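You operate a simulated robot arm through the tools that you are given. There is no shell and no other tool.

The job below is to be done with a simulated robot arm. You get a single attempt, and the scene is never put back.

JOB
Shut and lock gates four and five, then switch the sensor panel off.

It is judged by the outcome, as a careful person would: the job done as asked, and still so three seconds after it is handed in. It fails if anything else is knocked over, pushed out of place, dropped, spilled or broken.

ROBOT AND FRAMES
A 7-joint arm with a two-finger parallel gripper, fixed in place. Base frame: the origin is at the foot of the arm, x ahead of it, y to its left, z up. Readings come in mm, rad, newtons and seconds.
With the tool pointing down near the work surface it reaches from about 100 to 860 mm from the base axis. Its first joint turns from -2.897 to 2.897 rad. Payload 3.43 kg.
The TCP is the grasp point between the finger pads, 30 mm short of the fingertips. In the tool frame z runs along the fingers and y along their closing line. The gripper opens to 94 mm. The fingers are 28 mm wide and 10 mm thick; the gripper's body (50 by 96 mm) begins 55 mm behind the TCP.
Orientation is that of the tool frame in the base frame, as a unit quaternion [w, x, y, z]. With the fingers straight down and closing along the base's y, the tool's x points along the base's -x, its y along +y and its z along -z.

CONTROLS
- The arm moves only by the tool nudge_tool. Its argument "series" is a list of rows, each a list of 7 numbers: the shift along the base's x, y, z in mm, then the turn, a rotation vector about the base's x, y, z in rad, then the finger opening in mm, from 0 to 94. In form: [[tx, ty, tz, ax, ay, az, claw], ...]. A call has 1 to 20 rows; each row shifts and turns the commanded pose from where the row before left it. A row lasts 0.2 s, in which the tool goes at most 50 mm and 0.15 rad; a call with a longer step from one row to the next is refused whole, and so is a gripper value outside its range. Where a pose cannot be reached the arm comes as near as it can. A force on the tool above 40 N (or 10 N above the force at the start of the call, whichever is more), or a blocked arm, ends the call early, and 0.2 s more pass. Each finger travels about 45 mm/s and halts on what it meets, pressing with about 32 N; the grip force reading is that of the motor and also rises with nothing between the fingers. The clock runs only during rows and for 0.2 s after the last one: add rows that do not move to give the fingers time. The reply holds the time, the measured pose of the TCP, the force on the tool along the base axes, the opening and the grip force, in the units named above and with some noise, with the torque about the TCP (base axes, N m) and any sound that the robot's microphone picked up.
- Cameras (640 x 400 px; columns grow to the right, rows downward): "scene" is fixed at [50.2, -650.6, 1550]; the picture's right is [0.46, -0.89, 0.00], its down [-0.35, -0.18, -0.92] and it looks along [0.81, 0.42, -0.40] (base axes); focal length 252 px, centre (320, 200). "wrist" rides on the gripper at [76, 14, -103] in the tool frame; the picture's right is [-0.18, 0.98, 0.00], its down [-0.75, -0.14, -0.64] and it looks along [-0.63, -0.12, 0.77] (tool axes); focal length 243 px, centre (320, 200). There is no depth. A picture from a camera that has moved, and an enlarged one, comes with that camera's place and axes in the base frame and with its lens.
- grab_frame(camera): a new picture of that camera. It takes no simulated time.
- lift_body(by): slides the trunk up (or, below 0, down) by that many mm; the arm rides with it, the base frame stays. It gives what a move gives, with no picture.
- inspect(camera, box): a new picture of the part [left, top, right, bottom] of that camera's present view, enlarged. It takes no simulated time.
- close_job(): hands the job in; it is judged then, once.

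Nothing tells you positions but the pictures and the camera data. Unless the task says otherwise, let go and move clear before handing in.

The tools are called as name(argument=value, ...) on one line, values as JSON. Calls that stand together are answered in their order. nudge_tool: Moves the arm, as the interface text tells. Its arguments: {"type":"object","properties":{"series":{"type":"array","items":{"type":"array","items":{"type":"number"}}}},"required":["series"]} The other tools are called the same way: lift_body (by) slides the trunk up or down; grab_frame (camera) takes a picture; inspect (camera, box) takes an enlarged picture of a part of a camera's view; close_job () hands the job in.

At the start:

```text
time_s: 0.0
tool_pos: [418.5, -109.1, 1483.4]
tcp_rot: [0.0, 0.0, 1.0, 0.0]
contact_force: [-0.2, -0.4, -0.4]
moment: [-0.01, 0.03, -0.01]
finger_gap: 93.9
finger_force: 0.0
trunk travel left (down, up): [-425.0, 65.0]
```

scene: 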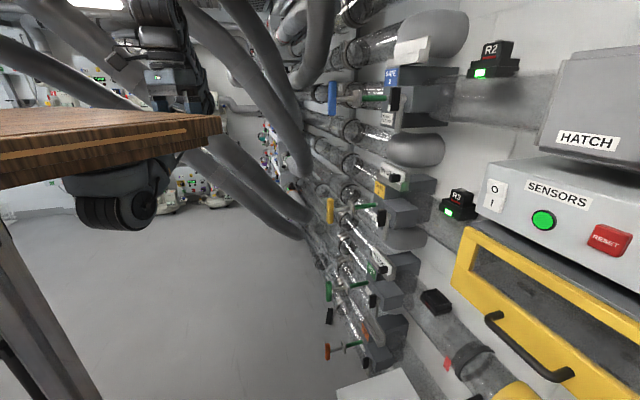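
wrist: 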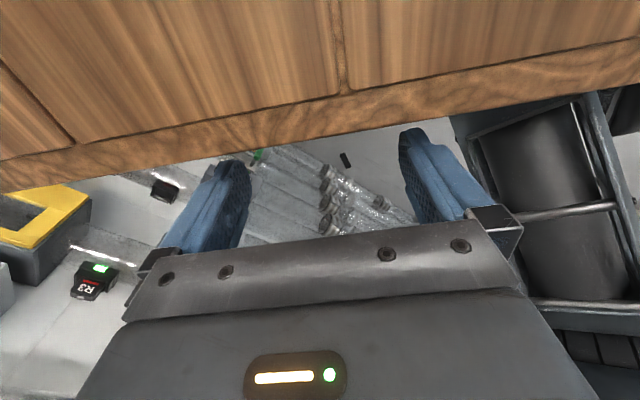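

I see a wall of pneumatic-like tubes with coloured gate handles to the right of a wooden table, and a SENSORS panel with a rocker switch at far right. I'll look closer at the pictures before moving.

inspect(camera="scene", box=[300, 30, 460, 130])

inspect(camera="scene", box=[300, 130, 460, 230])

inspect(camera="scene", box=[300, 200, 460, 300])

inspect(camera="scene", box=[300, 280, 460, 380])

inspect(camera="scene", box=[440, 140, 640, 265])

inspect(camera="scene", box=[240, 100, 400, 200])

```text
4.00 times, centred on (380, 80) of scene
camera zoom: at [50.2, -650.6, 1550.0], right [0.46, -0.89, 0.0], down [-0.35, -0.18, -0.92], along [0.81, 0.42, -0.4], focal length 1008 px, centre (80, 680)
```

zoom: 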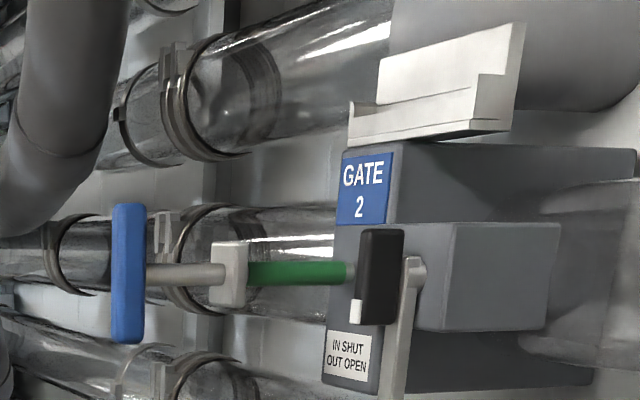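

```text
4.00 times, centred on (380, 180) of scene
camera zoom: at [50.2, -650.6, 1550.0], right [0.46, -0.89, 0.0], down [-0.35, -0.18, -0.92], along [0.81, 0.42, -0.4], focal length 1008 px, centre (80, 280)
```

zoom: 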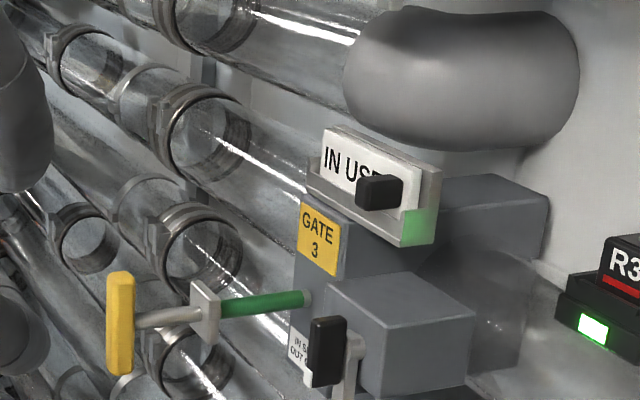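

```text
4.00 times, centred on (380, 250) of scene
camera zoom: at [50.2, -650.6, 1550.0], right [0.46, -0.89, 0.0], down [-0.35, -0.18, -0.92], along [0.81, 0.42, -0.4], focal length 1008 px, centre (80, 0)
```

zoom: 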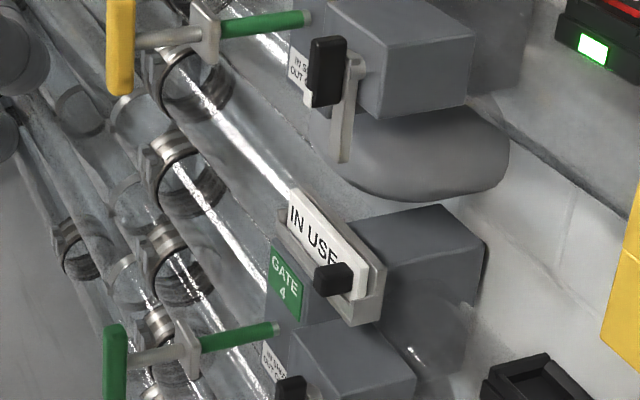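

```text
4.00 times, centred on (380, 330) of scene
camera zoom: at [50.2, -650.6, 1550.0], right [0.46, -0.89, 0.0], down [-0.35, -0.18, -0.92], along [0.81, 0.42, -0.4], focal length 1008 px, centre (80, -320)
```

zoom: 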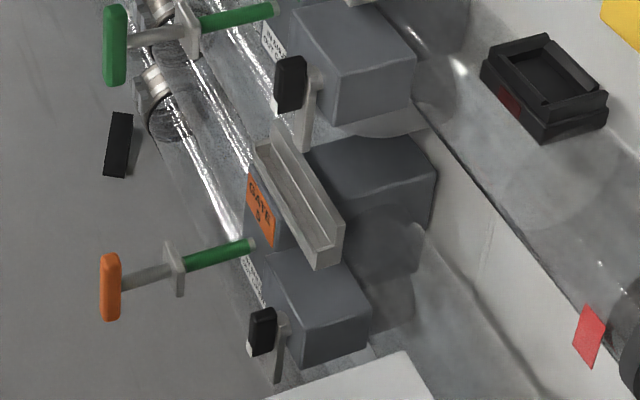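

```text
3.20 times, centred on (540, 202) of scene
camera zoom: at [50.2, -650.6, 1550.0], right [0.46, -0.89, 0.0], down [-0.35, -0.18, -0.92], along [0.81, 0.42, -0.4], focal length 806 px, centre (-384, 192)
```

zoom: 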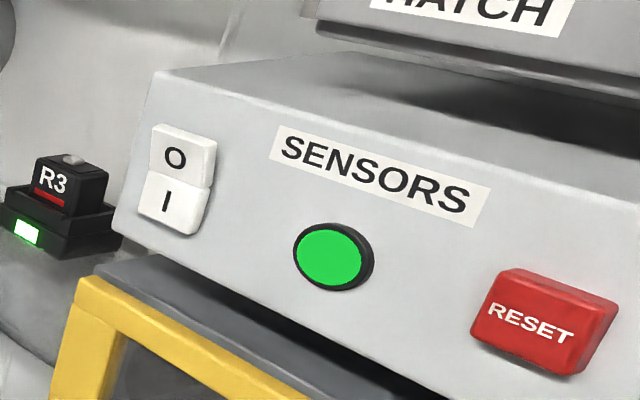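

```text
4.00 times, centred on (320, 150) of scene
camera zoom: at [50.2, -650.6, 1550.0], right [0.46, -0.89, 0.0], down [-0.35, -0.18, -0.92], along [0.81, 0.42, -0.4], focal length 1008 px, centre (320, 400)
```

zoom: 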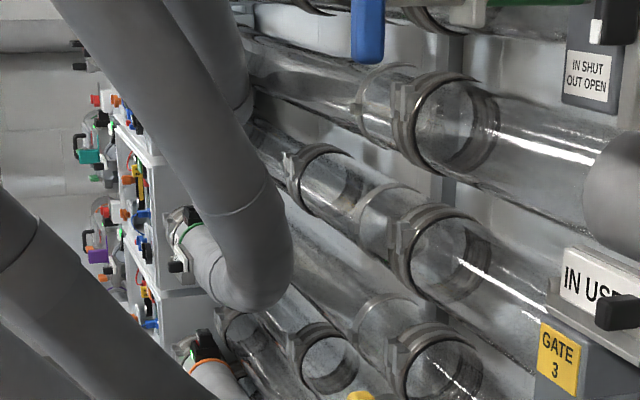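

The gates have T-handle plungers ("IN SHUT / OUT OPEN") with black-tipped lock levers on the side; gates 4 (green) and 5 (orange) are low on the wall and out. I'll take a few more close looks to learn the lock and surroundings before moving.

inspect(camera="scene", box=[320, 270, 400, 320])

inspect(camera="scene", box=[320, 320, 416, 380])

inspect(camera="scene", box=[360, 220, 440, 270])

inspect(camera="scene", box=[400, 270, 640, 400])

inspect(camera="scene", box=[0, 0, 240, 150])

inspect(camera="scene", box=[0, 100, 320, 400])

```text
8.00 times, centred on (360, 295) of scene
camera zoom: at [50.2, -650.6, 1550.0], right [0.46, -0.89, 0.0], down [-0.35, -0.18, -0.92], along [0.81, 0.42, -0.4], focal length 2015 px, centre (0, -560)
```

zoom: 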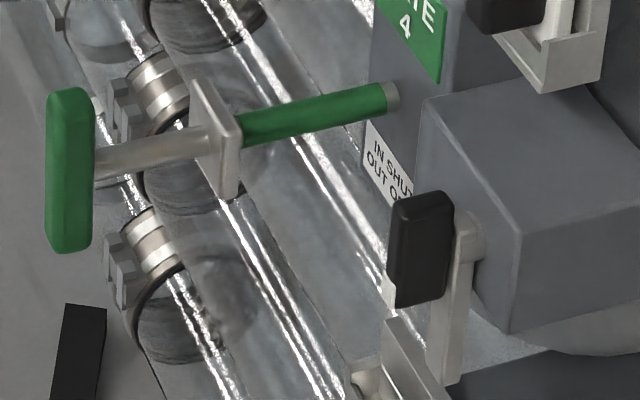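

```text
6.67 times, centred on (368, 350) of scene
camera zoom: at [50.2, -650.6, 1550.0], right [0.46, -0.89, 0.0], down [-0.35, -0.18, -0.92], along [0.81, 0.42, -0.4], focal length 1679 px, centre (0, -800)
```

zoom: 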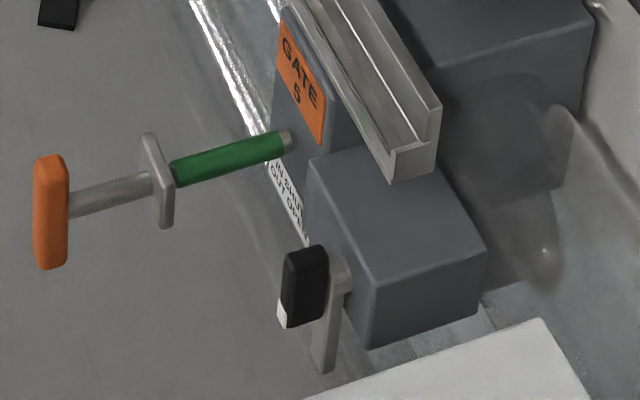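

```text
8.00 times, centred on (400, 245) of scene
camera zoom: at [50.2, -650.6, 1550.0], right [0.46, -0.89, 0.0], down [-0.35, -0.18, -0.92], along [0.81, 0.42, -0.4], focal length 2015 px, centre (-320, -160)
```

zoom: 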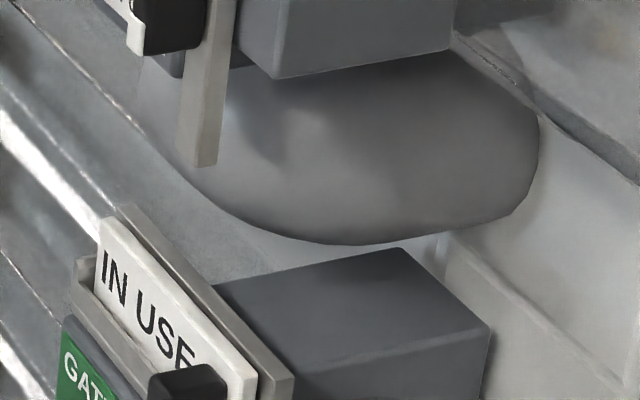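

```text
2.67 times, centred on (520, 335) of scene
camera zoom: at [50.2, -650.6, 1550.0], right [0.46, -0.89, 0.0], down [-0.35, -0.18, -0.92], along [0.81, 0.42, -0.4], focal length 672 px, centre (-213, -160)
```

zoom: 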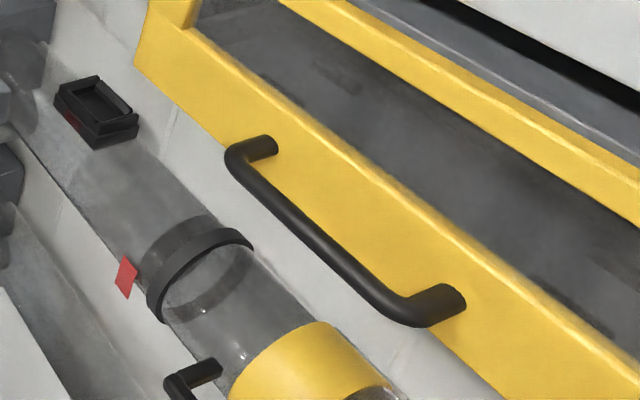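

```text
2.67 times, centred on (120, 75) of scene
camera zoom: at [50.2, -650.6, 1550.0], right [0.46, -0.89, 0.0], down [-0.35, -0.18, -0.92], along [0.81, 0.42, -0.4], focal length 672 px, centre (853, 533)
```

zoom: 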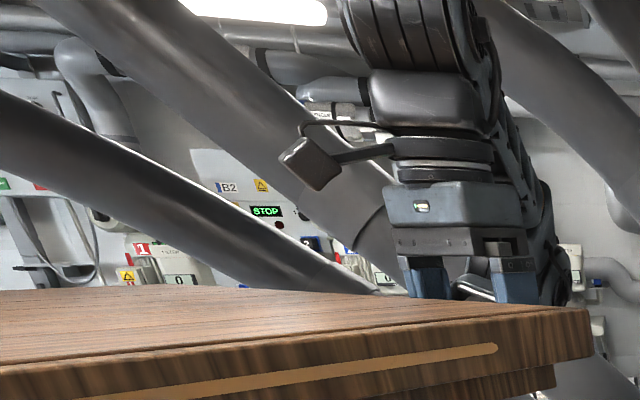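

```text
1.33 times, centred on (160, 250) of scene
camera zoom: at [50.2, -650.6, 1550.0], right [0.46, -0.89, 0.0], down [-0.35, -0.18, -0.92], along [0.81, 0.42, -0.4], focal length 336 px, centre (533, 133)
```

zoom: 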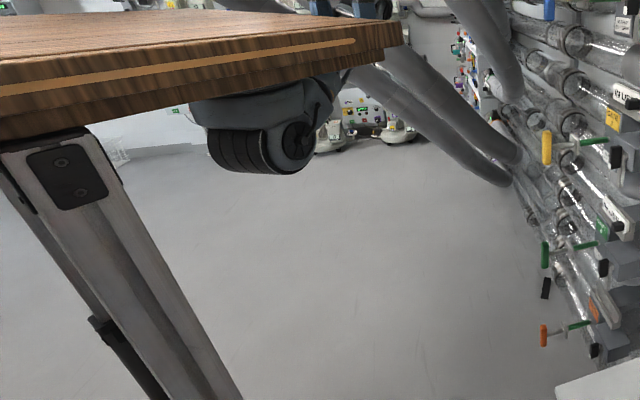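

I place the gate 4 handle near [680, -360, 900] and the sensor panel near z≈1330; a wooden bench edge sits right behind the gripper. I'll first move the tool forward, clear of the bench, and look again to gauge it.

nudge_tool(series=[[30, 0, 0, 0, 0, 0, 94], [30, 0, 0, 0, 0, 0, 94], [30, 0, 0, 0, 0, 0, 94]])

grab_frame(camera="wrist")

grab_frame(camera="scene")

```text
time_s: 1.0
tool_pos: [491.4, -135.6, 1483.7]
tcp_rot: [0.001, 0.068, 0.998, 0.001]
contact_force: [-0.3, 0.2, -0.1]
moment: [-0.03, -0.01, 0.0]
finger_gap: 94.0
finger_force: 0.0
trunk travel left (down, up): [-425.0, 65.0]
stopped in row 3: the arm was blocked; the commanded pose is now the measured one
```

```text
taken
camera wrist: at [418.2, -112.0, 1587.0], right [0.32, 0.95, 0.0], down [0.73, -0.24, 0.64], along [0.61, -0.2, -0.77], focal length 243 px, centre (320, 200)
```

wrist: 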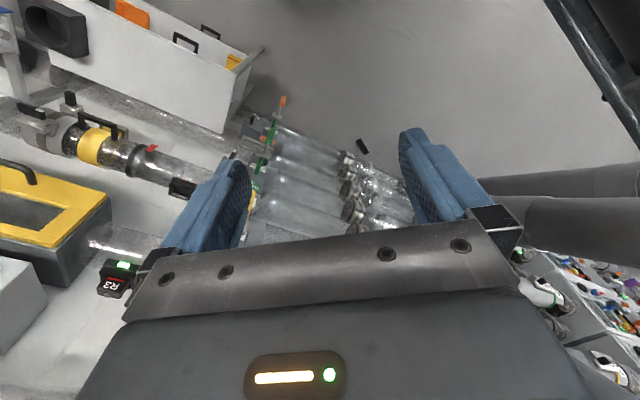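

```text
taken
```

scene: 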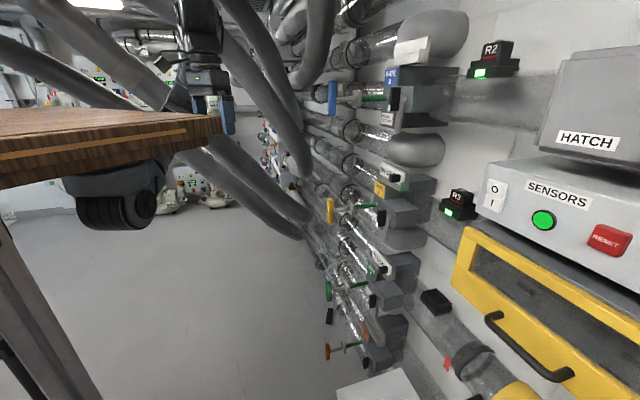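

The arm stopped early ("blocked") after 73 mm, with a small yaw drift, and no force is felt. I'll look at what is around the arm links before moving more.

inspect(camera="scene", box=[100, 0, 340, 150])

inspect(camera="scene", box=[150, 0, 250, 62])

inspect(camera="wrist", box=[230, 80, 390, 180])

inspect(camera="wrist", box=[480, 120, 640, 400])

inspect(camera="wrist", box=[0, 0, 280, 175])

```text
2.67 times, centred on (220, 75) of scene
camera zoom: at [50.2, -650.6, 1550.0], right [0.46, -0.89, 0.0], down [-0.35, -0.18, -0.92], along [0.81, 0.42, -0.4], focal length 672 px, centre (587, 533)
```

zoom: 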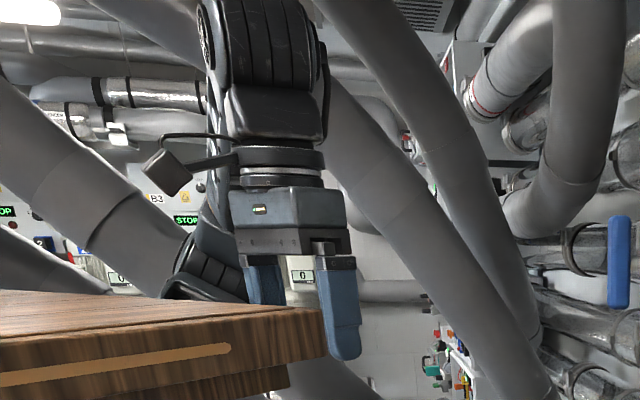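

```text
6.40 times, centred on (200, 31) of scene
camera zoom: at [50.2, -650.6, 1550.0], right [0.46, -0.89, 0.0], down [-0.35, -0.18, -0.92], along [0.81, 0.42, -0.4], focal length 1612 px, centre (1088, 1282)
```

zoom: 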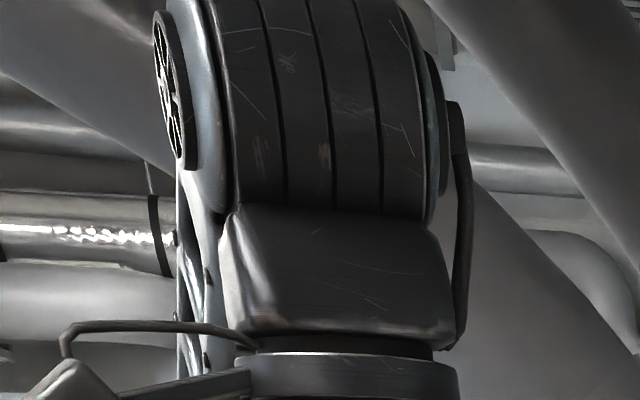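

```text
4.00 times, centred on (310, 130) of wrist
camera zoom: at [418.2, -112.0, 1587.0], right [0.32, 0.95, 0.0], down [0.73, -0.24, 0.64], along [0.61, -0.2, -0.77], focal length 970 px, centre (360, 480)
```

zoom: 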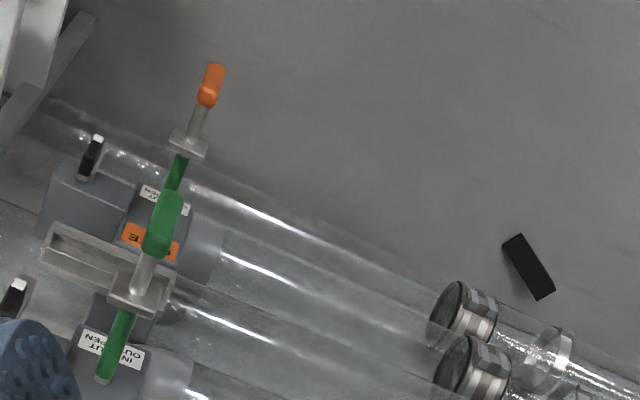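

```text
1.43 times, centred on (560, 260) of wrist
camera zoom: at [418.2, -112.0, 1587.0], right [0.32, 0.95, 0.0], down [0.73, -0.24, 0.64], along [0.61, -0.2, -0.77], focal length 347 px, centre (-23, 114)
```

zoom: 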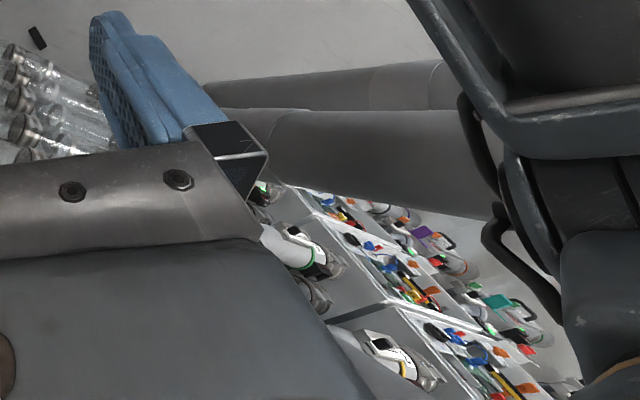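

```text
2.29 times, centred on (140, 88) of wrist
camera zoom: at [418.2, -112.0, 1587.0], right [0.32, 0.95, 0.0], down [0.73, -0.24, 0.64], along [0.61, -0.2, -0.77], focal length 555 px, centre (731, 457)
```

zoom: 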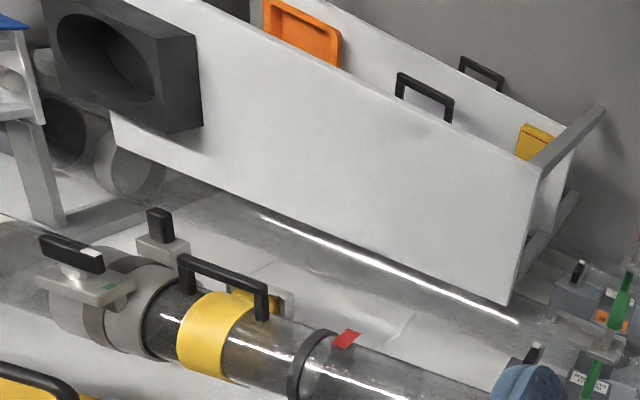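

The arm comes up from under the bench and is near its upward stretch, with the camera mount just in front of the bench edge. I'll drop slightly (camera still above the bench) and go forward, to gain room.

nudge_tool(series=[[5, 0, -20, 0, 0, 0, 94], [10, 0, -20, 0, 0, 0, 94], [25, 5, -10, 0, 0, 0.03, 94], [25, 5, -10, 0, 0, 0.03, 94], [25, 5, 0, 0, 0, 0.03, 94]])

grab_frame(camera="scene")

grab_frame(camera="wrist")

```text
time_s: 2.4
tool_pos: [568.2, -151.6, 1424.4]
tcp_rot: [0.003, 0.079, 0.997, 0.002]
contact_force: [-0.5, 0.8, -0.5]
moment: [-0.02, -0.01, 0.01]
finger_gap: 94.0
finger_force: 0.1
trunk travel left (down, up): [-425.0, 65.0]
stopped in row 5: the arm was blocked; the commanded pose is now the measured one
```

```text
taken
```

scene: 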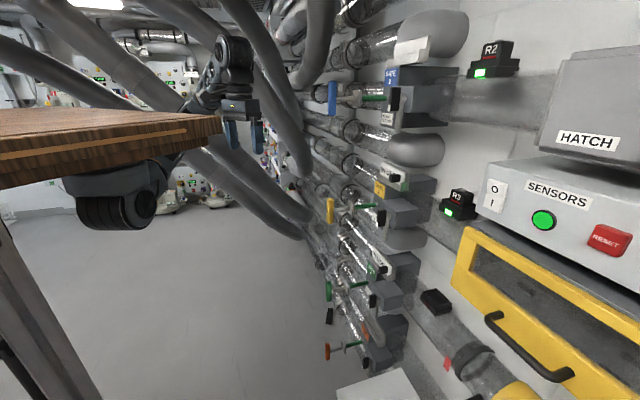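

```text
taken
camera wrist: at [493.4, -127.0, 1527.7], right [0.34, 0.94, 0.01], down [0.72, -0.26, 0.64], along [0.61, -0.21, -0.76], focal length 243 px, centre (320, 200)
```

wrist: 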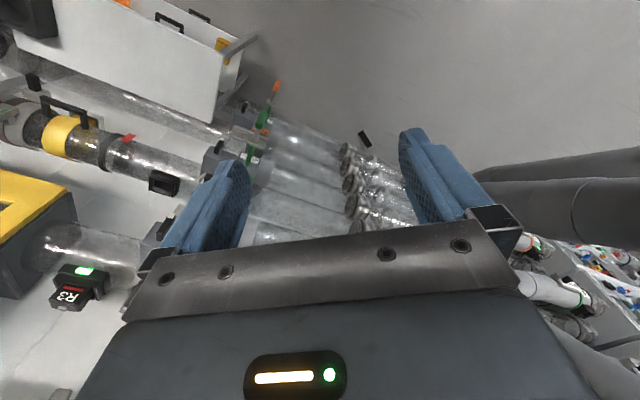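

Now clear of the bench. I'll lower the trunk in steps toward gate height, checking for contact.

lift_body(by=-120)

grab_frame(camera="scene")

grab_frame(camera="wrist")

```text
time_s: 3.9
tool_pos: [565.9, -151.9, 1306.0]
tcp_rot: [0.002, 0.079, 0.997, 0.003]
contact_force: [-0.2, -0.3, -1.0]
moment: [0.01, 0.01, 0.0]
finger_gap: 94.3
finger_force: 0.1
trunk travel left (down, up): [-305.0, 185.0]
```

```text
taken
```

scene: 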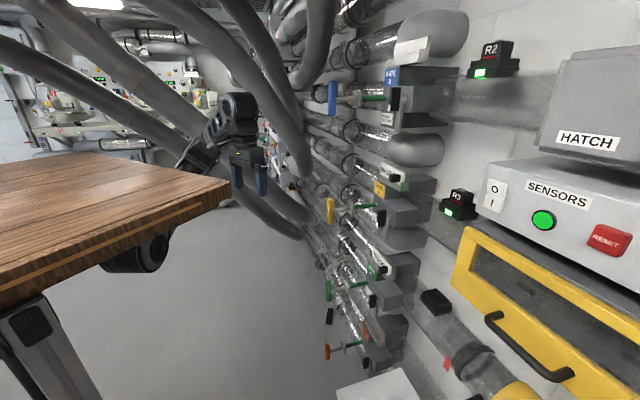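

```text
taken
camera wrist: at [493.6, -126.6, 1407.9], right [0.33, 0.94, 0.01], down [0.72, -0.26, 0.64], along [0.61, -0.21, -0.76], focal length 243 px, centre (320, 200)
```

wrist: 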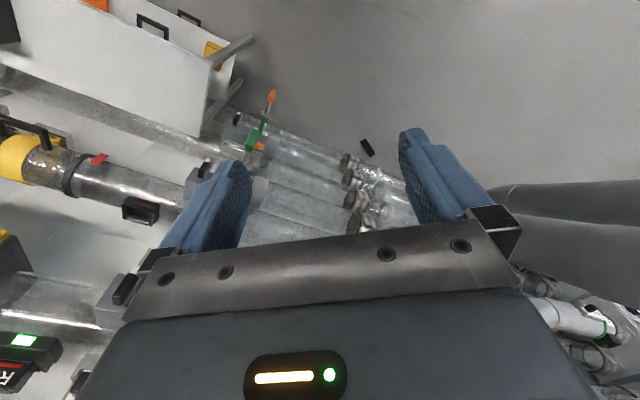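

The bench top rides with the trunk, so its clearance to the arm doesn't change. I continue lowering toward the gates' height.

lift_body(by=-150)

grab_frame(camera="scene")

grab_frame(camera="wrist")

```text
time_s: 5.7
tool_pos: [566.6, -150.0, 1156.0]
tcp_rot: [0.002, 0.077, 0.997, 0.003]
contact_force: [-0.1, -0.2, -0.2]
moment: [0.02, 0.02, 0.01]
finger_gap: 93.9
finger_force: 0.1
trunk travel left (down, up): [-155.0, 335.0]
```

```text
taken
```

scene: 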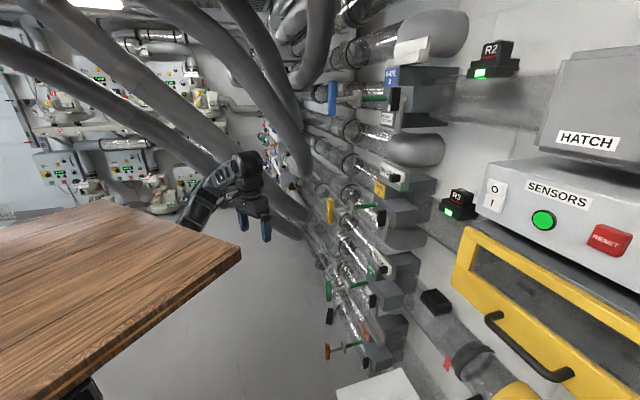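

```text
taken
camera wrist: at [493.7, -126.5, 1257.9], right [0.33, 0.94, 0.01], down [0.72, -0.26, 0.64], along [0.61, -0.21, -0.76], focal length 243 px, centre (320, 200)
```

wrist: 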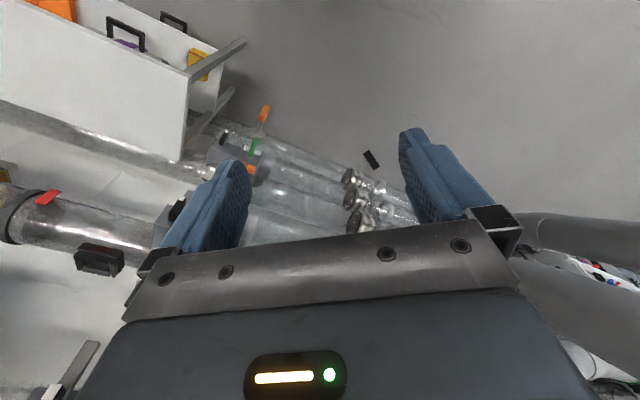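

The bench's corner is at about [377, -285]. I'll lower fully and then turn the tool to face the gates.

lift_body(by=-150)

nudge_tool(series=[[-10, 10, 0, -0.075, -0.066, 0, 94], [-10, 10, 0, -0.1, -0.088, 0, 94], [-10, 10, 0, -0.1, -0.088, 0, 94], [-10, 10, 0, -0.1, -0.088, 0, 94], [-10, 10, 0, -0.1, -0.088, 0, 94]])

grab_frame(camera="wrist")

grab_frame(camera="scene")

```text
time_s: 7.4
tool_pos: [567.0, -150.9, 1004.6]
tcp_rot: [0.003, 0.077, 0.997, 0.003]
contact_force: [-0.4, 0.0, -0.6]
moment: [0.02, 0.04, 0.0]
finger_gap: 94.1
finger_force: 0.0
trunk travel left (down, up): [-5.0, 485.0]
```

```text
time_s: 8.8
tool_pos: [500.3, -130.9, 1004.2]
tcp_rot: [0.21, 0.141, 0.941, -0.225]
contact_force: [9.9, 3.2, -2.8]
moment: [-0.4, 0.21, -1.2]
finger_gap: 93.9
finger_force: 0.0
trunk travel left (down, up): [-5.0, 485.0]
stopped in row 5: the arm was blocked; the commanded pose is now the measured one
```

```text
taken
camera wrist: at [405.2, -57.9, 1047.3], right [0.52, 0.81, -0.27], down [0.39, 0.06, 0.92], along [0.76, -0.58, -0.29], focal length 243 px, centre (320, 200)
```

wrist: 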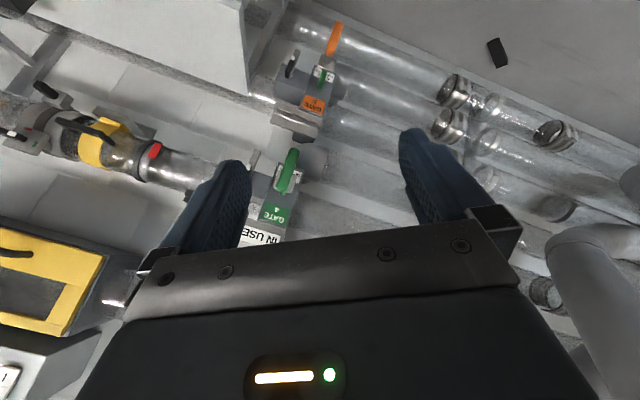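

```text
taken
```

scene: 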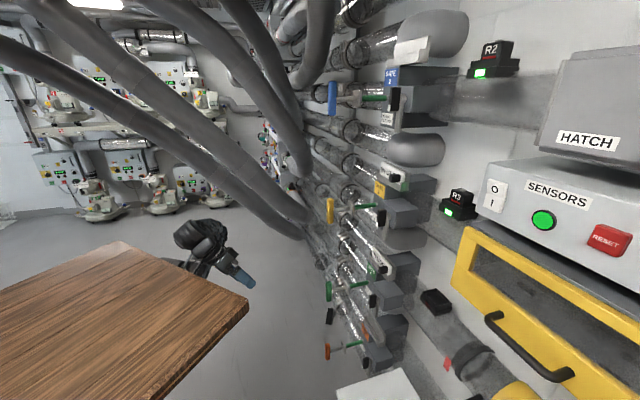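

The camera mount lightly touched the bench edge (which is part of the robot), so I'll back off. I now have good fixes: handle 4 ≈ [684,-358,890], handle 5 ≈ [681,-356,568], wall push direction ≈ (0.7,-0.7,0). First a close look from here.

inspect(camera="wrist", box=[230, 130, 350, 250])

inspect(camera="wrist", box=[250, 0, 400, 140])

nudge_tool(series=[[20, 0, 0, 0, 0, 0, 94], [20, 0, 0, 0, 0, 0, 94], [20, 0, 0, 0, 0, 0, 94]])

grab_frame(camera="scene")

```text
3.33 times, centred on (290, 190) of wrist
camera zoom: at [405.2, -57.9, 1047.3], right [0.52, 0.81, -0.27], down [0.39, 0.06, 0.92], along [0.76, -0.58, -0.29], focal length 809 px, centre (420, 233)
```

zoom: 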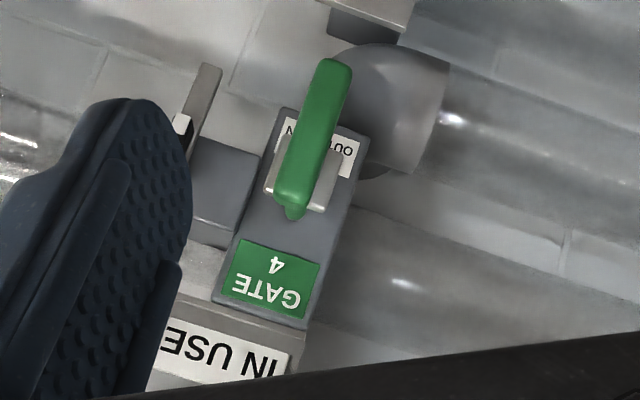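

```text
2.86 times, centred on (325, 70) of wrist
camera zoom: at [405.2, -57.9, 1047.3], right [0.52, 0.81, -0.27], down [0.39, 0.06, 0.92], along [0.76, -0.58, -0.29], focal length 693 px, centre (306, 571)
```

zoom: 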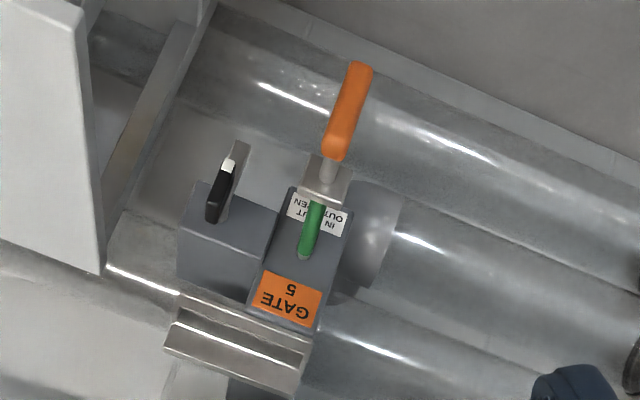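

```text
time_s: 9.6
tool_pos: [560.7, -132.6, 1004.3]
tcp_rot: [0.21, 0.143, 0.94, -0.228]
contact_force: [1.1, 0.0, -0.2]
moment: [-0.02, -0.01, 0.0]
finger_gap: 94.0
finger_force: 0.0
trunk travel left (down, up): [-5.0, 485.0]
```

```text
taken
```

scene: 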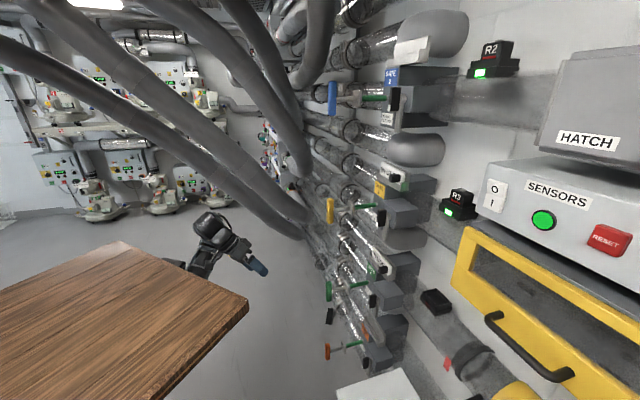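

Clear of the bench now. I'll lower the tool below the bench level, in free space in front of the gates.

nudge_tool(series=[[2, -4, -30, 0, 0, 0, 94], [2, -4, -40, 0, 0, 0, 94], [2, -4, -40, 0, 0, 0, 94], [2, -4, -40, 0, 0, 0, 94], [2, -4, -30, 0, 0, 0, 94]])

grab_frame(camera="scene")

grab_frame(camera="wrist")

```text
time_s: 10.8
tool_pos: [625.0, -164.6, 865.3]
tcp_rot: [0.209, 0.138, 0.941, -0.228]
contact_force: [-0.6, 0.5, 0.6]
moment: [0.0, 0.0, -0.02]
finger_gap: 94.0
finger_force: 0.2
out of reach, approached as far as the arm can: row 2, 3, 4, 5
trunk travel left (down, up): [-5.0, 485.0]
```

```text
taken
```

scene: 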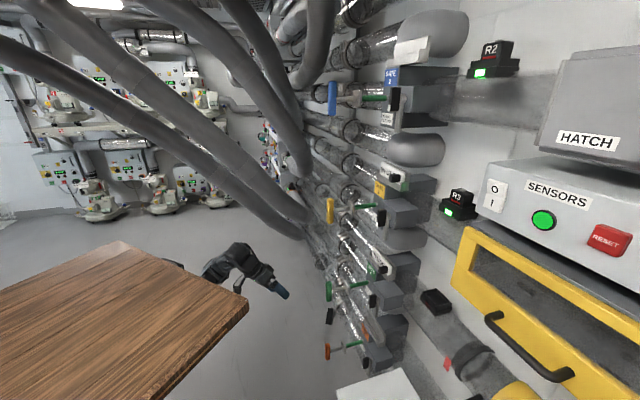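

```text
taken
camera wrist: at [529.3, -90.8, 909.5], right [0.51, 0.81, -0.28], down [0.4, 0.07, 0.92], along [0.76, -0.58, -0.29], focal length 243 px, centre (320, 200)
```

wrist: 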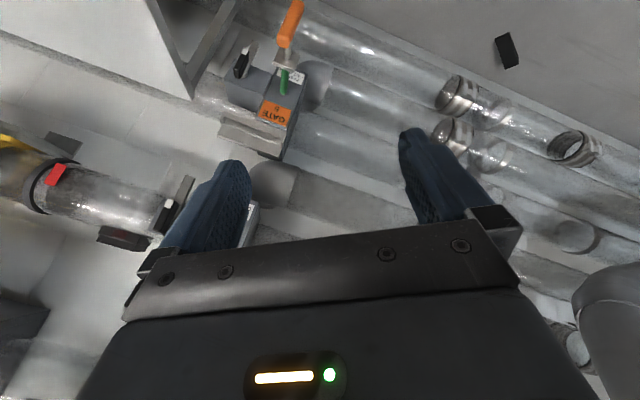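

The arm reports it can't keep this attitude while going lower. I'll look at the arm's shape to understand where its limits are.

inspect(camera="scene", box=[130, 210, 310, 320])

inspect(camera="wrist", box=[480, 200, 640, 400])

```text
3.56 times, centred on (220, 265) of scene
camera zoom: at [50.2, -650.6, 1550.0], right [0.46, -0.89, 0.0], down [-0.35, -0.18, -0.92], along [0.81, 0.42, -0.4], focal length 896 px, centre (676, -31)
```

zoom: 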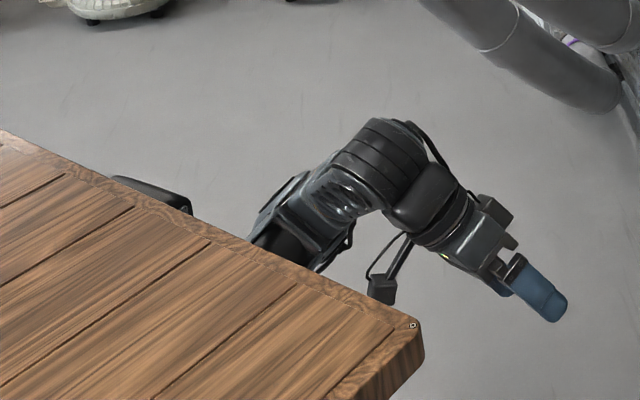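

```text
2.00 times, centred on (560, 300) of wrist
camera zoom: at [529.3, -90.8, 909.5], right [0.51, 0.81, -0.28], down [0.4, 0.07, 0.92], along [0.76, -0.58, -0.29], focal length 485 px, centre (-160, 0)
```

zoom: 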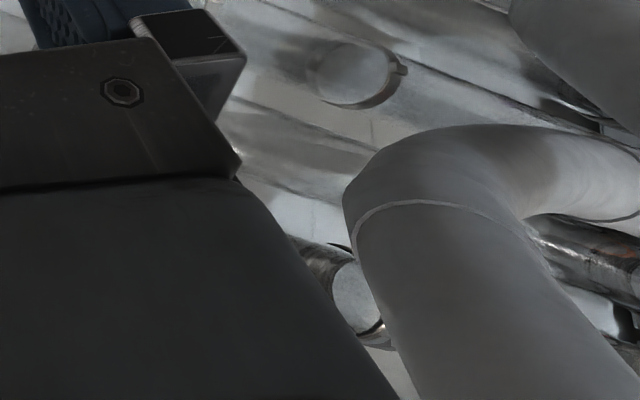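

The arm folds up from under the bench to its wrist and then down. I'll rotate the tool partway toward facing the wall and see how the arm copes.

nudge_tool(series=[[0, 0, 0, -0.037, -0.1315, -0.018, 94], [0, 0, 0, -0.037, -0.1315, -0.018, 94], [0, 0, 0, -0.037, -0.1315, -0.018, 94]])

grab_frame(camera="scene")

grab_frame(camera="wrist")

```text
time_s: 11.6
tool_pos: [685.6, -177.9, 897.9]
tcp_rot: [0.392, 0.193, 0.863, -0.253]
contact_force: [0.3, 0.2, 0.3]
moment: [-0.01, 0.0, -0.02]
finger_gap: 93.7
finger_force: 0.0
out of reach, approached as far as the arm can: row 1, 2, 3
trunk travel left (down, up): [-5.0, 485.0]
```

```text
taken
```

scene: 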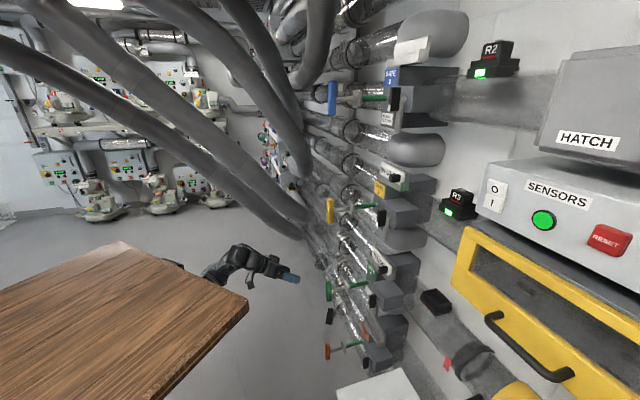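

```text
taken
camera wrist: at [587.3, -96.7, 894.4], right [0.64, 0.76, -0.14], down [0.02, 0.16, 0.99], along [0.77, -0.63, 0.09], focal length 243 px, centre (320, 200)
```

wrist: 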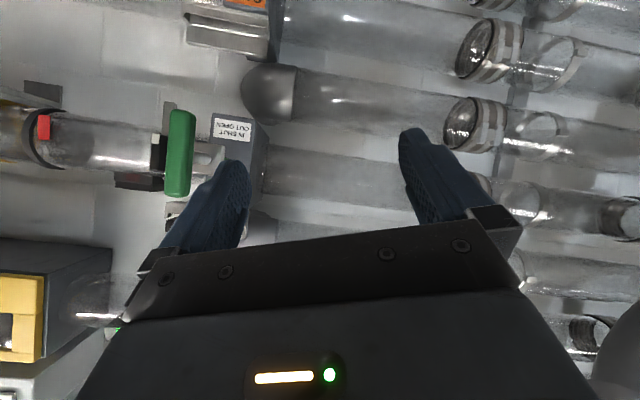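

The wrist seems to be at an inner limit while the tool swings up; I'll give it a more outward target and finish turning the tool to face the wall, staying left of and short of the gate 4 handle.

nudge_tool(series=[[13, -12, 25, -0.037, -0.1315, -0.018, 94], [13, -12, 25, -0.037, -0.1315, -0.018, 94], [13, -12, 25, -0.037, -0.1315, -0.018, 94]])

grab_frame(camera="scene")

grab_frame(camera="wrist")

```text
time_s: 12.3
tool_pos: [724.5, -214.2, 973.0]
tcp_rot: [0.557, 0.24, 0.749, -0.268]
contact_force: [0.5, -0.1, -0.1]
moment: [0.02, 0.01, -0.01]
finger_gap: 93.7
finger_force: 0.0
trunk travel left (down, up): [-5.0, 485.0]
```

```text
taken
```

scene: 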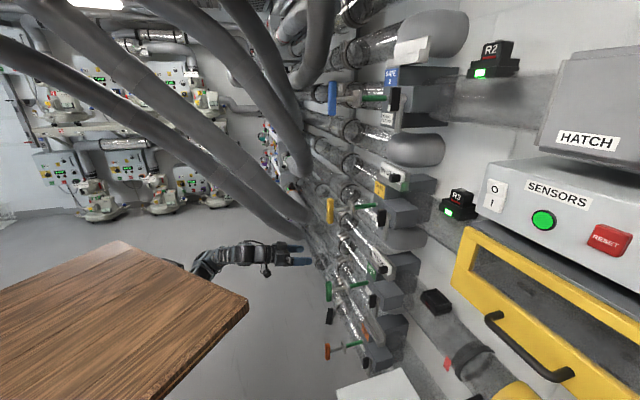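

```text
taken
camera wrist: at [642.5, -130.2, 922.7], right [0.7, 0.72, 0.05], down [-0.35, 0.28, 0.9], along [0.63, -0.64, 0.44], focal length 243 px, centre (320, 200)
```

wrist: 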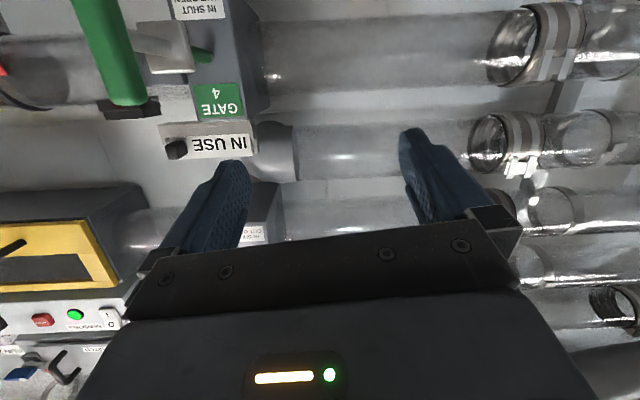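

Good – facing the wall nearly level with gate 4's label in view. I'll finish levelling the tool and back off a bit from the wall.

nudge_tool(series=[[-14, 14, 0, -0.037, -0.1315, -0.018, 94], [-14, 14, 0, -0.037, -0.1315, -0.018, 94], [-14, 14, -10, 0, 0, 0, 94]])

grab_frame(camera="scene")

grab_frame(camera="wrist")

```text
time_s: 13.2
tool_pos: [724.1, -193.0, 980.9]
tcp_rot: [0.649, 0.281, 0.65, -0.278]
contact_force: [1.2, 0.1, -0.4]
moment: [-0.01, -0.01, 0.04]
finger_gap: 94.4
finger_force: 0.0
out of reach, approached as far as the arm can: row 1, 2, 3
trunk travel left (down, up): [-5.0, 485.0]
```

```text
taken
```

scene: 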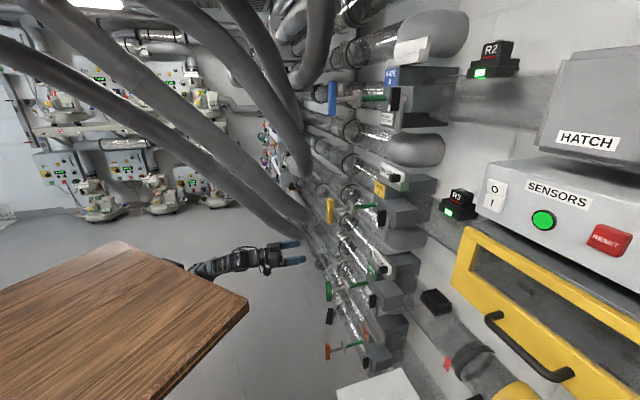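

```text
taken
camera wrist: at [664.2, -109.4, 905.8], right [0.71, 0.68, 0.19], down [-0.54, 0.37, 0.76], along [0.44, -0.64, 0.63], focal length 243 px, centre (320, 200)
```

wrist: 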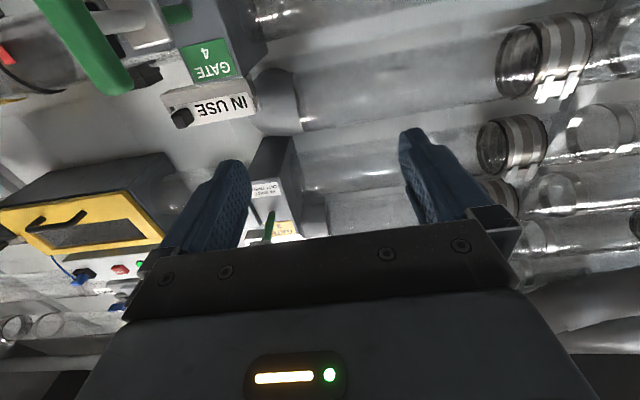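

The tool now faces the wall level (fingers closing horizontally), but the arm won't retract further. I'll test moving down and to the right from here toward gate 4.

nudge_tool(series=[[0, 0, -25, 0, 0, 0, 94], [0, 0, -25, 0, 0, 0, 94]])

nudge_tool(series=[[-14, -14, 0, 0, 0, 0, 94], [-14, -14, 0, 0, 0, 0, 94]])

inspect(camera="scene", box=[160, 210, 420, 372])

```text
time_s: 13.9
tool_pos: [728.6, -205.7, 934.4]
tcp_rot: [0.645, 0.288, 0.646, -0.29]
contact_force: [0.6, 0.3, 0.0]
moment: [-0.02, 0.01, 0.0]
finger_gap: 93.9
finger_force: 0.1
out of reach, approached as far as the arm can: row 1, 2
trunk travel left (down, up): [-5.0, 485.0]
stopped in row 2: the arm was blocked; the commanded pose is now the measured one
```

```text
time_s: 14.6
tool_pos: [720.9, -238.7, 937.0]
tcp_rot: [0.644, 0.288, 0.647, -0.29]
contact_force: [-0.1, 0.4, -0.2]
moment: [-0.02, 0.01, -0.02]
finger_gap: 94.1
finger_force: 0.0
out of reach, approached as far as the arm can: row 1, 2
trunk travel left (down, up): [-5.0, 485.0]
```

```text
2.46 times, centred on (290, 291) of scene
camera zoom: at [50.2, -650.6, 1550.0], right [0.46, -0.89, 0.0], down [-0.35, -0.18, -0.92], along [0.81, 0.42, -0.4], focal length 620 px, centre (394, -24)
```

zoom: 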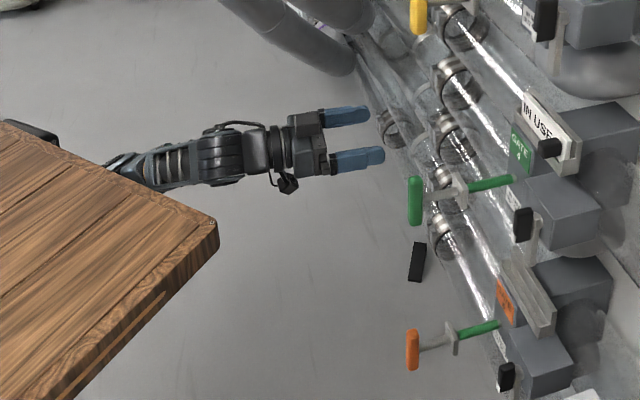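

The retraction limit looks like an elbow-fold limit around a shoulder just under the bench (about z≈970 now). Gate 4 will be easier with the trunk raised so the arm reaches downward; I'll lift the trunk and bring the tool down/back in turn.

lift_body(by=120)

nudge_tool(series=[[0, 0, -30, 0, 0, 0, 94], [0, 0, -30, 0, 0, 0, 94], [-10, 10, -30, 0, 0, 0, 94], [-10, 10, -30, 0, 0, 0, 94]])

grab_frame(camera="scene")

```text
time_s: 16.1
tool_pos: [720.4, -240.0, 1058.5]
tcp_rot: [0.645, 0.288, 0.647, -0.289]
contact_force: [-0.5, 1.1, -0.2]
moment: [-0.01, 0.0, 0.01]
finger_gap: 94.1
finger_force: 0.1
trunk travel left (down, up): [-125.0, 365.0]
```

```text
time_s: 17.1
tool_pos: [718.3, -222.5, 935.7]
tcp_rot: [0.645, 0.288, 0.646, -0.289]
contact_force: [0.8, 0.8, 0.3]
moment: [0.01, 0.01, 0.0]
finger_gap: 93.9
finger_force: 0.1
out of reach, approached as far as the arm can: row 1, 3, 4
trunk travel left (down, up): [-125.0, 365.0]
```

```text
taken
```

scene: 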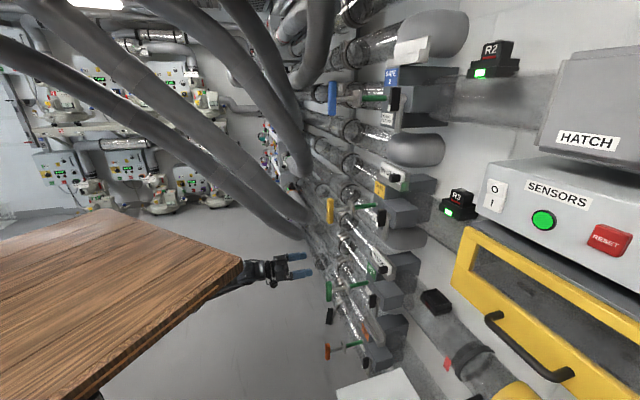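

The height change works. I'll continue lifting the trunk and test retracting again.

lift_body(by=120)

nudge_tool(series=[[0, 0, -35, 0, 0, 0, 94], [0, 0, -35, 0, 0, 0, 94], [0, 0, -35, 0, 0, 0, 94], [0, 0, -35, 0, 0, 0, 94], [-14, 14, 0, 0, 0, 0, 94], [-14, 14, 0, 0, 0, 0, 94], [-14, 14, 0, 0, 0, 0, 94]])

grab_frame(camera="scene")

grab_frame(camera="wrist")

```text
time_s: 18.6
tool_pos: [717.6, -223.5, 1054.4]
tcp_rot: [0.644, 0.289, 0.646, -0.29]
contact_force: [0.3, -0.9, -0.9]
moment: [0.0, 0.03, 0.01]
finger_gap: 94.0
finger_force: 0.0
trunk travel left (down, up): [-245.0, 245.0]
```

```text
time_s: 20.1
tool_pos: [677.1, -181.0, 915.5]
tcp_rot: [0.645, 0.288, 0.646, -0.289]
contact_force: [0.0, 0.4, 0.1]
moment: [-0.02, 0.0, 0.01]
finger_gap: 94.2
finger_force: 0.0
trunk travel left (down, up): [-245.0, 245.0]
```

```text
taken
```

scene: 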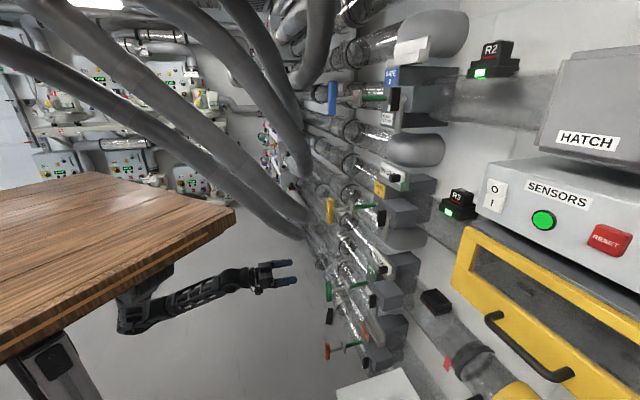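

```text
taken
camera wrist: at [620.3, -96.0, 840.0], right [0.73, 0.65, 0.18], down [-0.53, 0.39, 0.75], along [0.42, -0.65, 0.63], focal length 243 px, centre (320, 200)
```

wrist: 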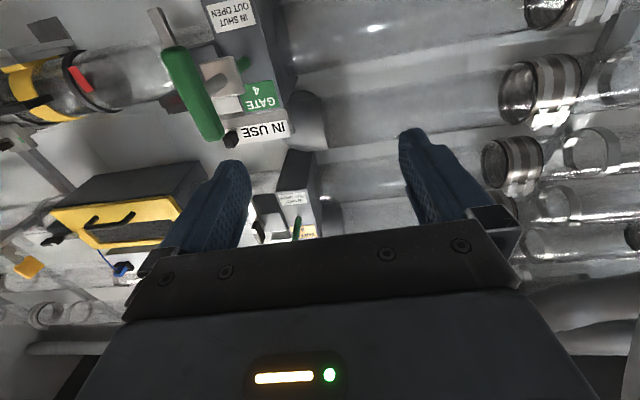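

The arm now moves freely with the trunk raised. I'll move down and right to view gate 4's handle and lock lever head-on from below.

nudge_tool(series=[[-28, -21, -20, 0, 0, 0, 94], [-28, -21, -30, 0, 0, 0, 94], [-28, -21, -30, 0, 0, 0, 94], [-28, -21, -30, 0, 0, 0, 94], [0, 0, -20, 0, 0, 0, 94]])

grab_frame(camera="wrist")

grab_frame(camera="scene")

```text
time_s: 21.4
tool_pos: [647.7, -193.1, 852.4]
tcp_rot: [0.643, 0.289, 0.646, -0.292]
contact_force: [1.1, -1.3, -0.1]
moment: [-0.02, 0.05, 0.01]
finger_gap: 94.1
finger_force: 0.0
out of reach, approached as far as the arm can: row 2, 3, 4, 5
trunk travel left (down, up): [-245.0, 245.0]
```

```text
taken
camera wrist: at [590.7, -107.8, 777.1], right [0.74, 0.65, 0.18], down [-0.53, 0.39, 0.76], along [0.42, -0.65, 0.63], focal length 243 px, centre (320, 200)
```

wrist: 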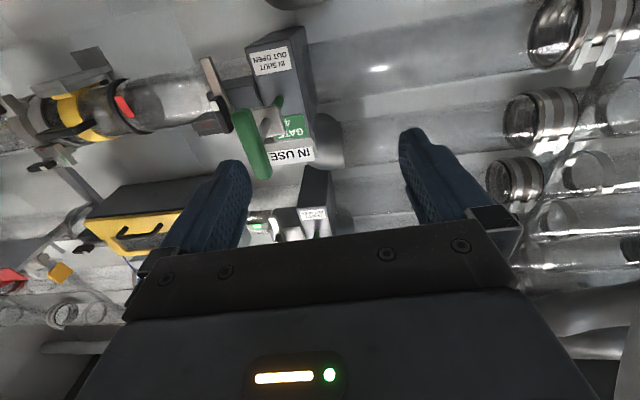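

```text
taken
```

scene: 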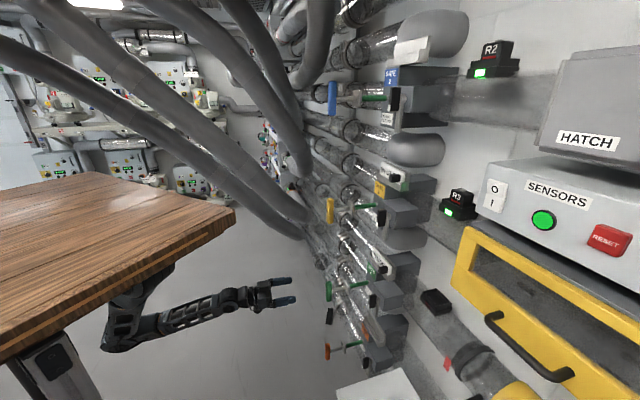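

Now I understand the limits: the wrist must stay ≥590 mm from a shoulder at about z=909 plus trunk lift. I'll raise the trunk a bit more and move to a good viewpoint of gate 4.

lift_body(by=80)

nudge_tool(series=[[-10, -20, -40, 0, 0, 0, 94], [-20, -25, -35, 0, 0, 0, 94], [-25, -25, -30, 0, 0, 0, 94], [-25, -15, -30, 0, 0, 0, 94], [0, 0, -20, 0, 0, 0, 94]])

grab_frame(camera="wrist")

grab_frame(camera="scene")

```text
time_s: 22.5
tool_pos: [648.1, -193.0, 932.2]
tcp_rot: [0.643, 0.29, 0.646, -0.292]
contact_force: [-0.6, -0.6, -0.1]
moment: [0.0, -0.03, -0.01]
finger_gap: 94.0
finger_force: 0.1
trunk travel left (down, up): [-325.0, 165.0]
```

```text
time_s: 23.7
tool_pos: [659.2, -182.8, 869.1]
tcp_rot: [0.641, 0.289, 0.647, -0.295]
contact_force: [1.0, 0.0, -0.4]
moment: [0.01, 0.02, 0.0]
finger_gap: 93.8
finger_force: 0.1
out of reach, approached as far as the arm can: row 1, 2, 3, 4, 5
trunk travel left (down, up): [-325.0, 165.0]
```

```text
taken
camera wrist: at [603.6, -96.7, 793.7], right [0.74, 0.65, 0.17], down [-0.52, 0.39, 0.76], along [0.42, -0.65, 0.63], focal length 243 px, centre (320, 200)
```

wrist: 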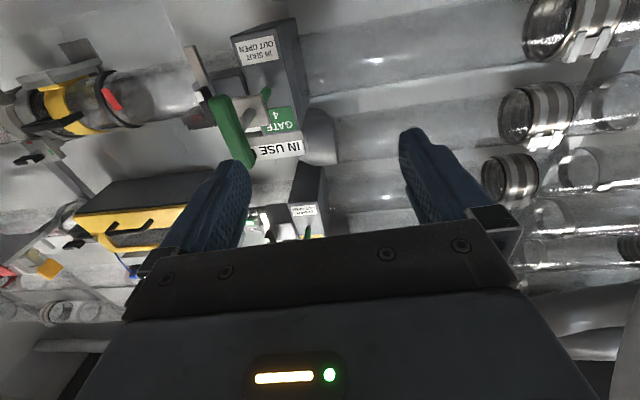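

```text
taken
```

scene: 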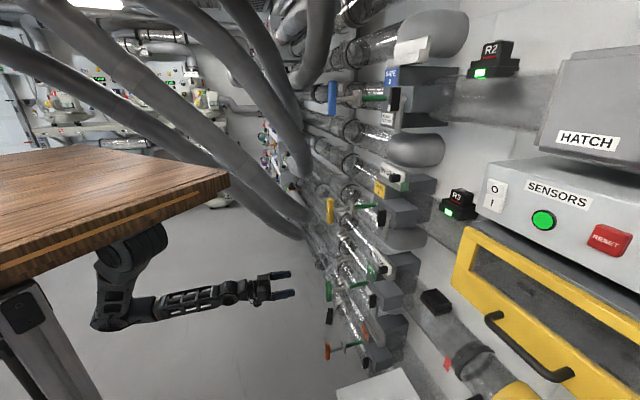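

The arm is visible now hanging below the bench. Let me zoom on it to understand its joints and limits.

inspect(camera="scene", box=[70, 200, 310, 350])

```text
2.67 times, centred on (190, 275) of scene
camera zoom: at [50.2, -650.6, 1550.0], right [0.46, -0.89, 0.0], down [-0.35, -0.18, -0.92], along [0.81, 0.42, -0.4], focal length 672 px, centre (667, 0)
```

zoom: 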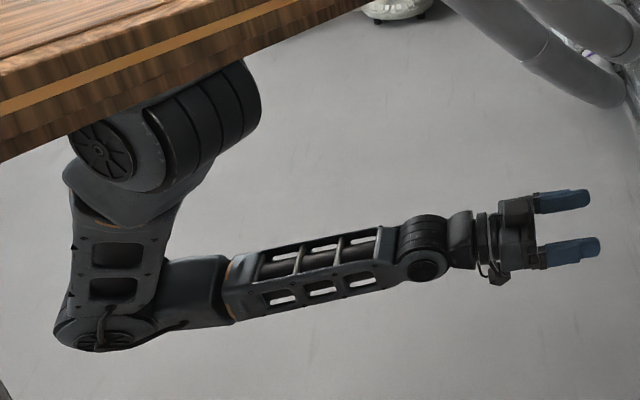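

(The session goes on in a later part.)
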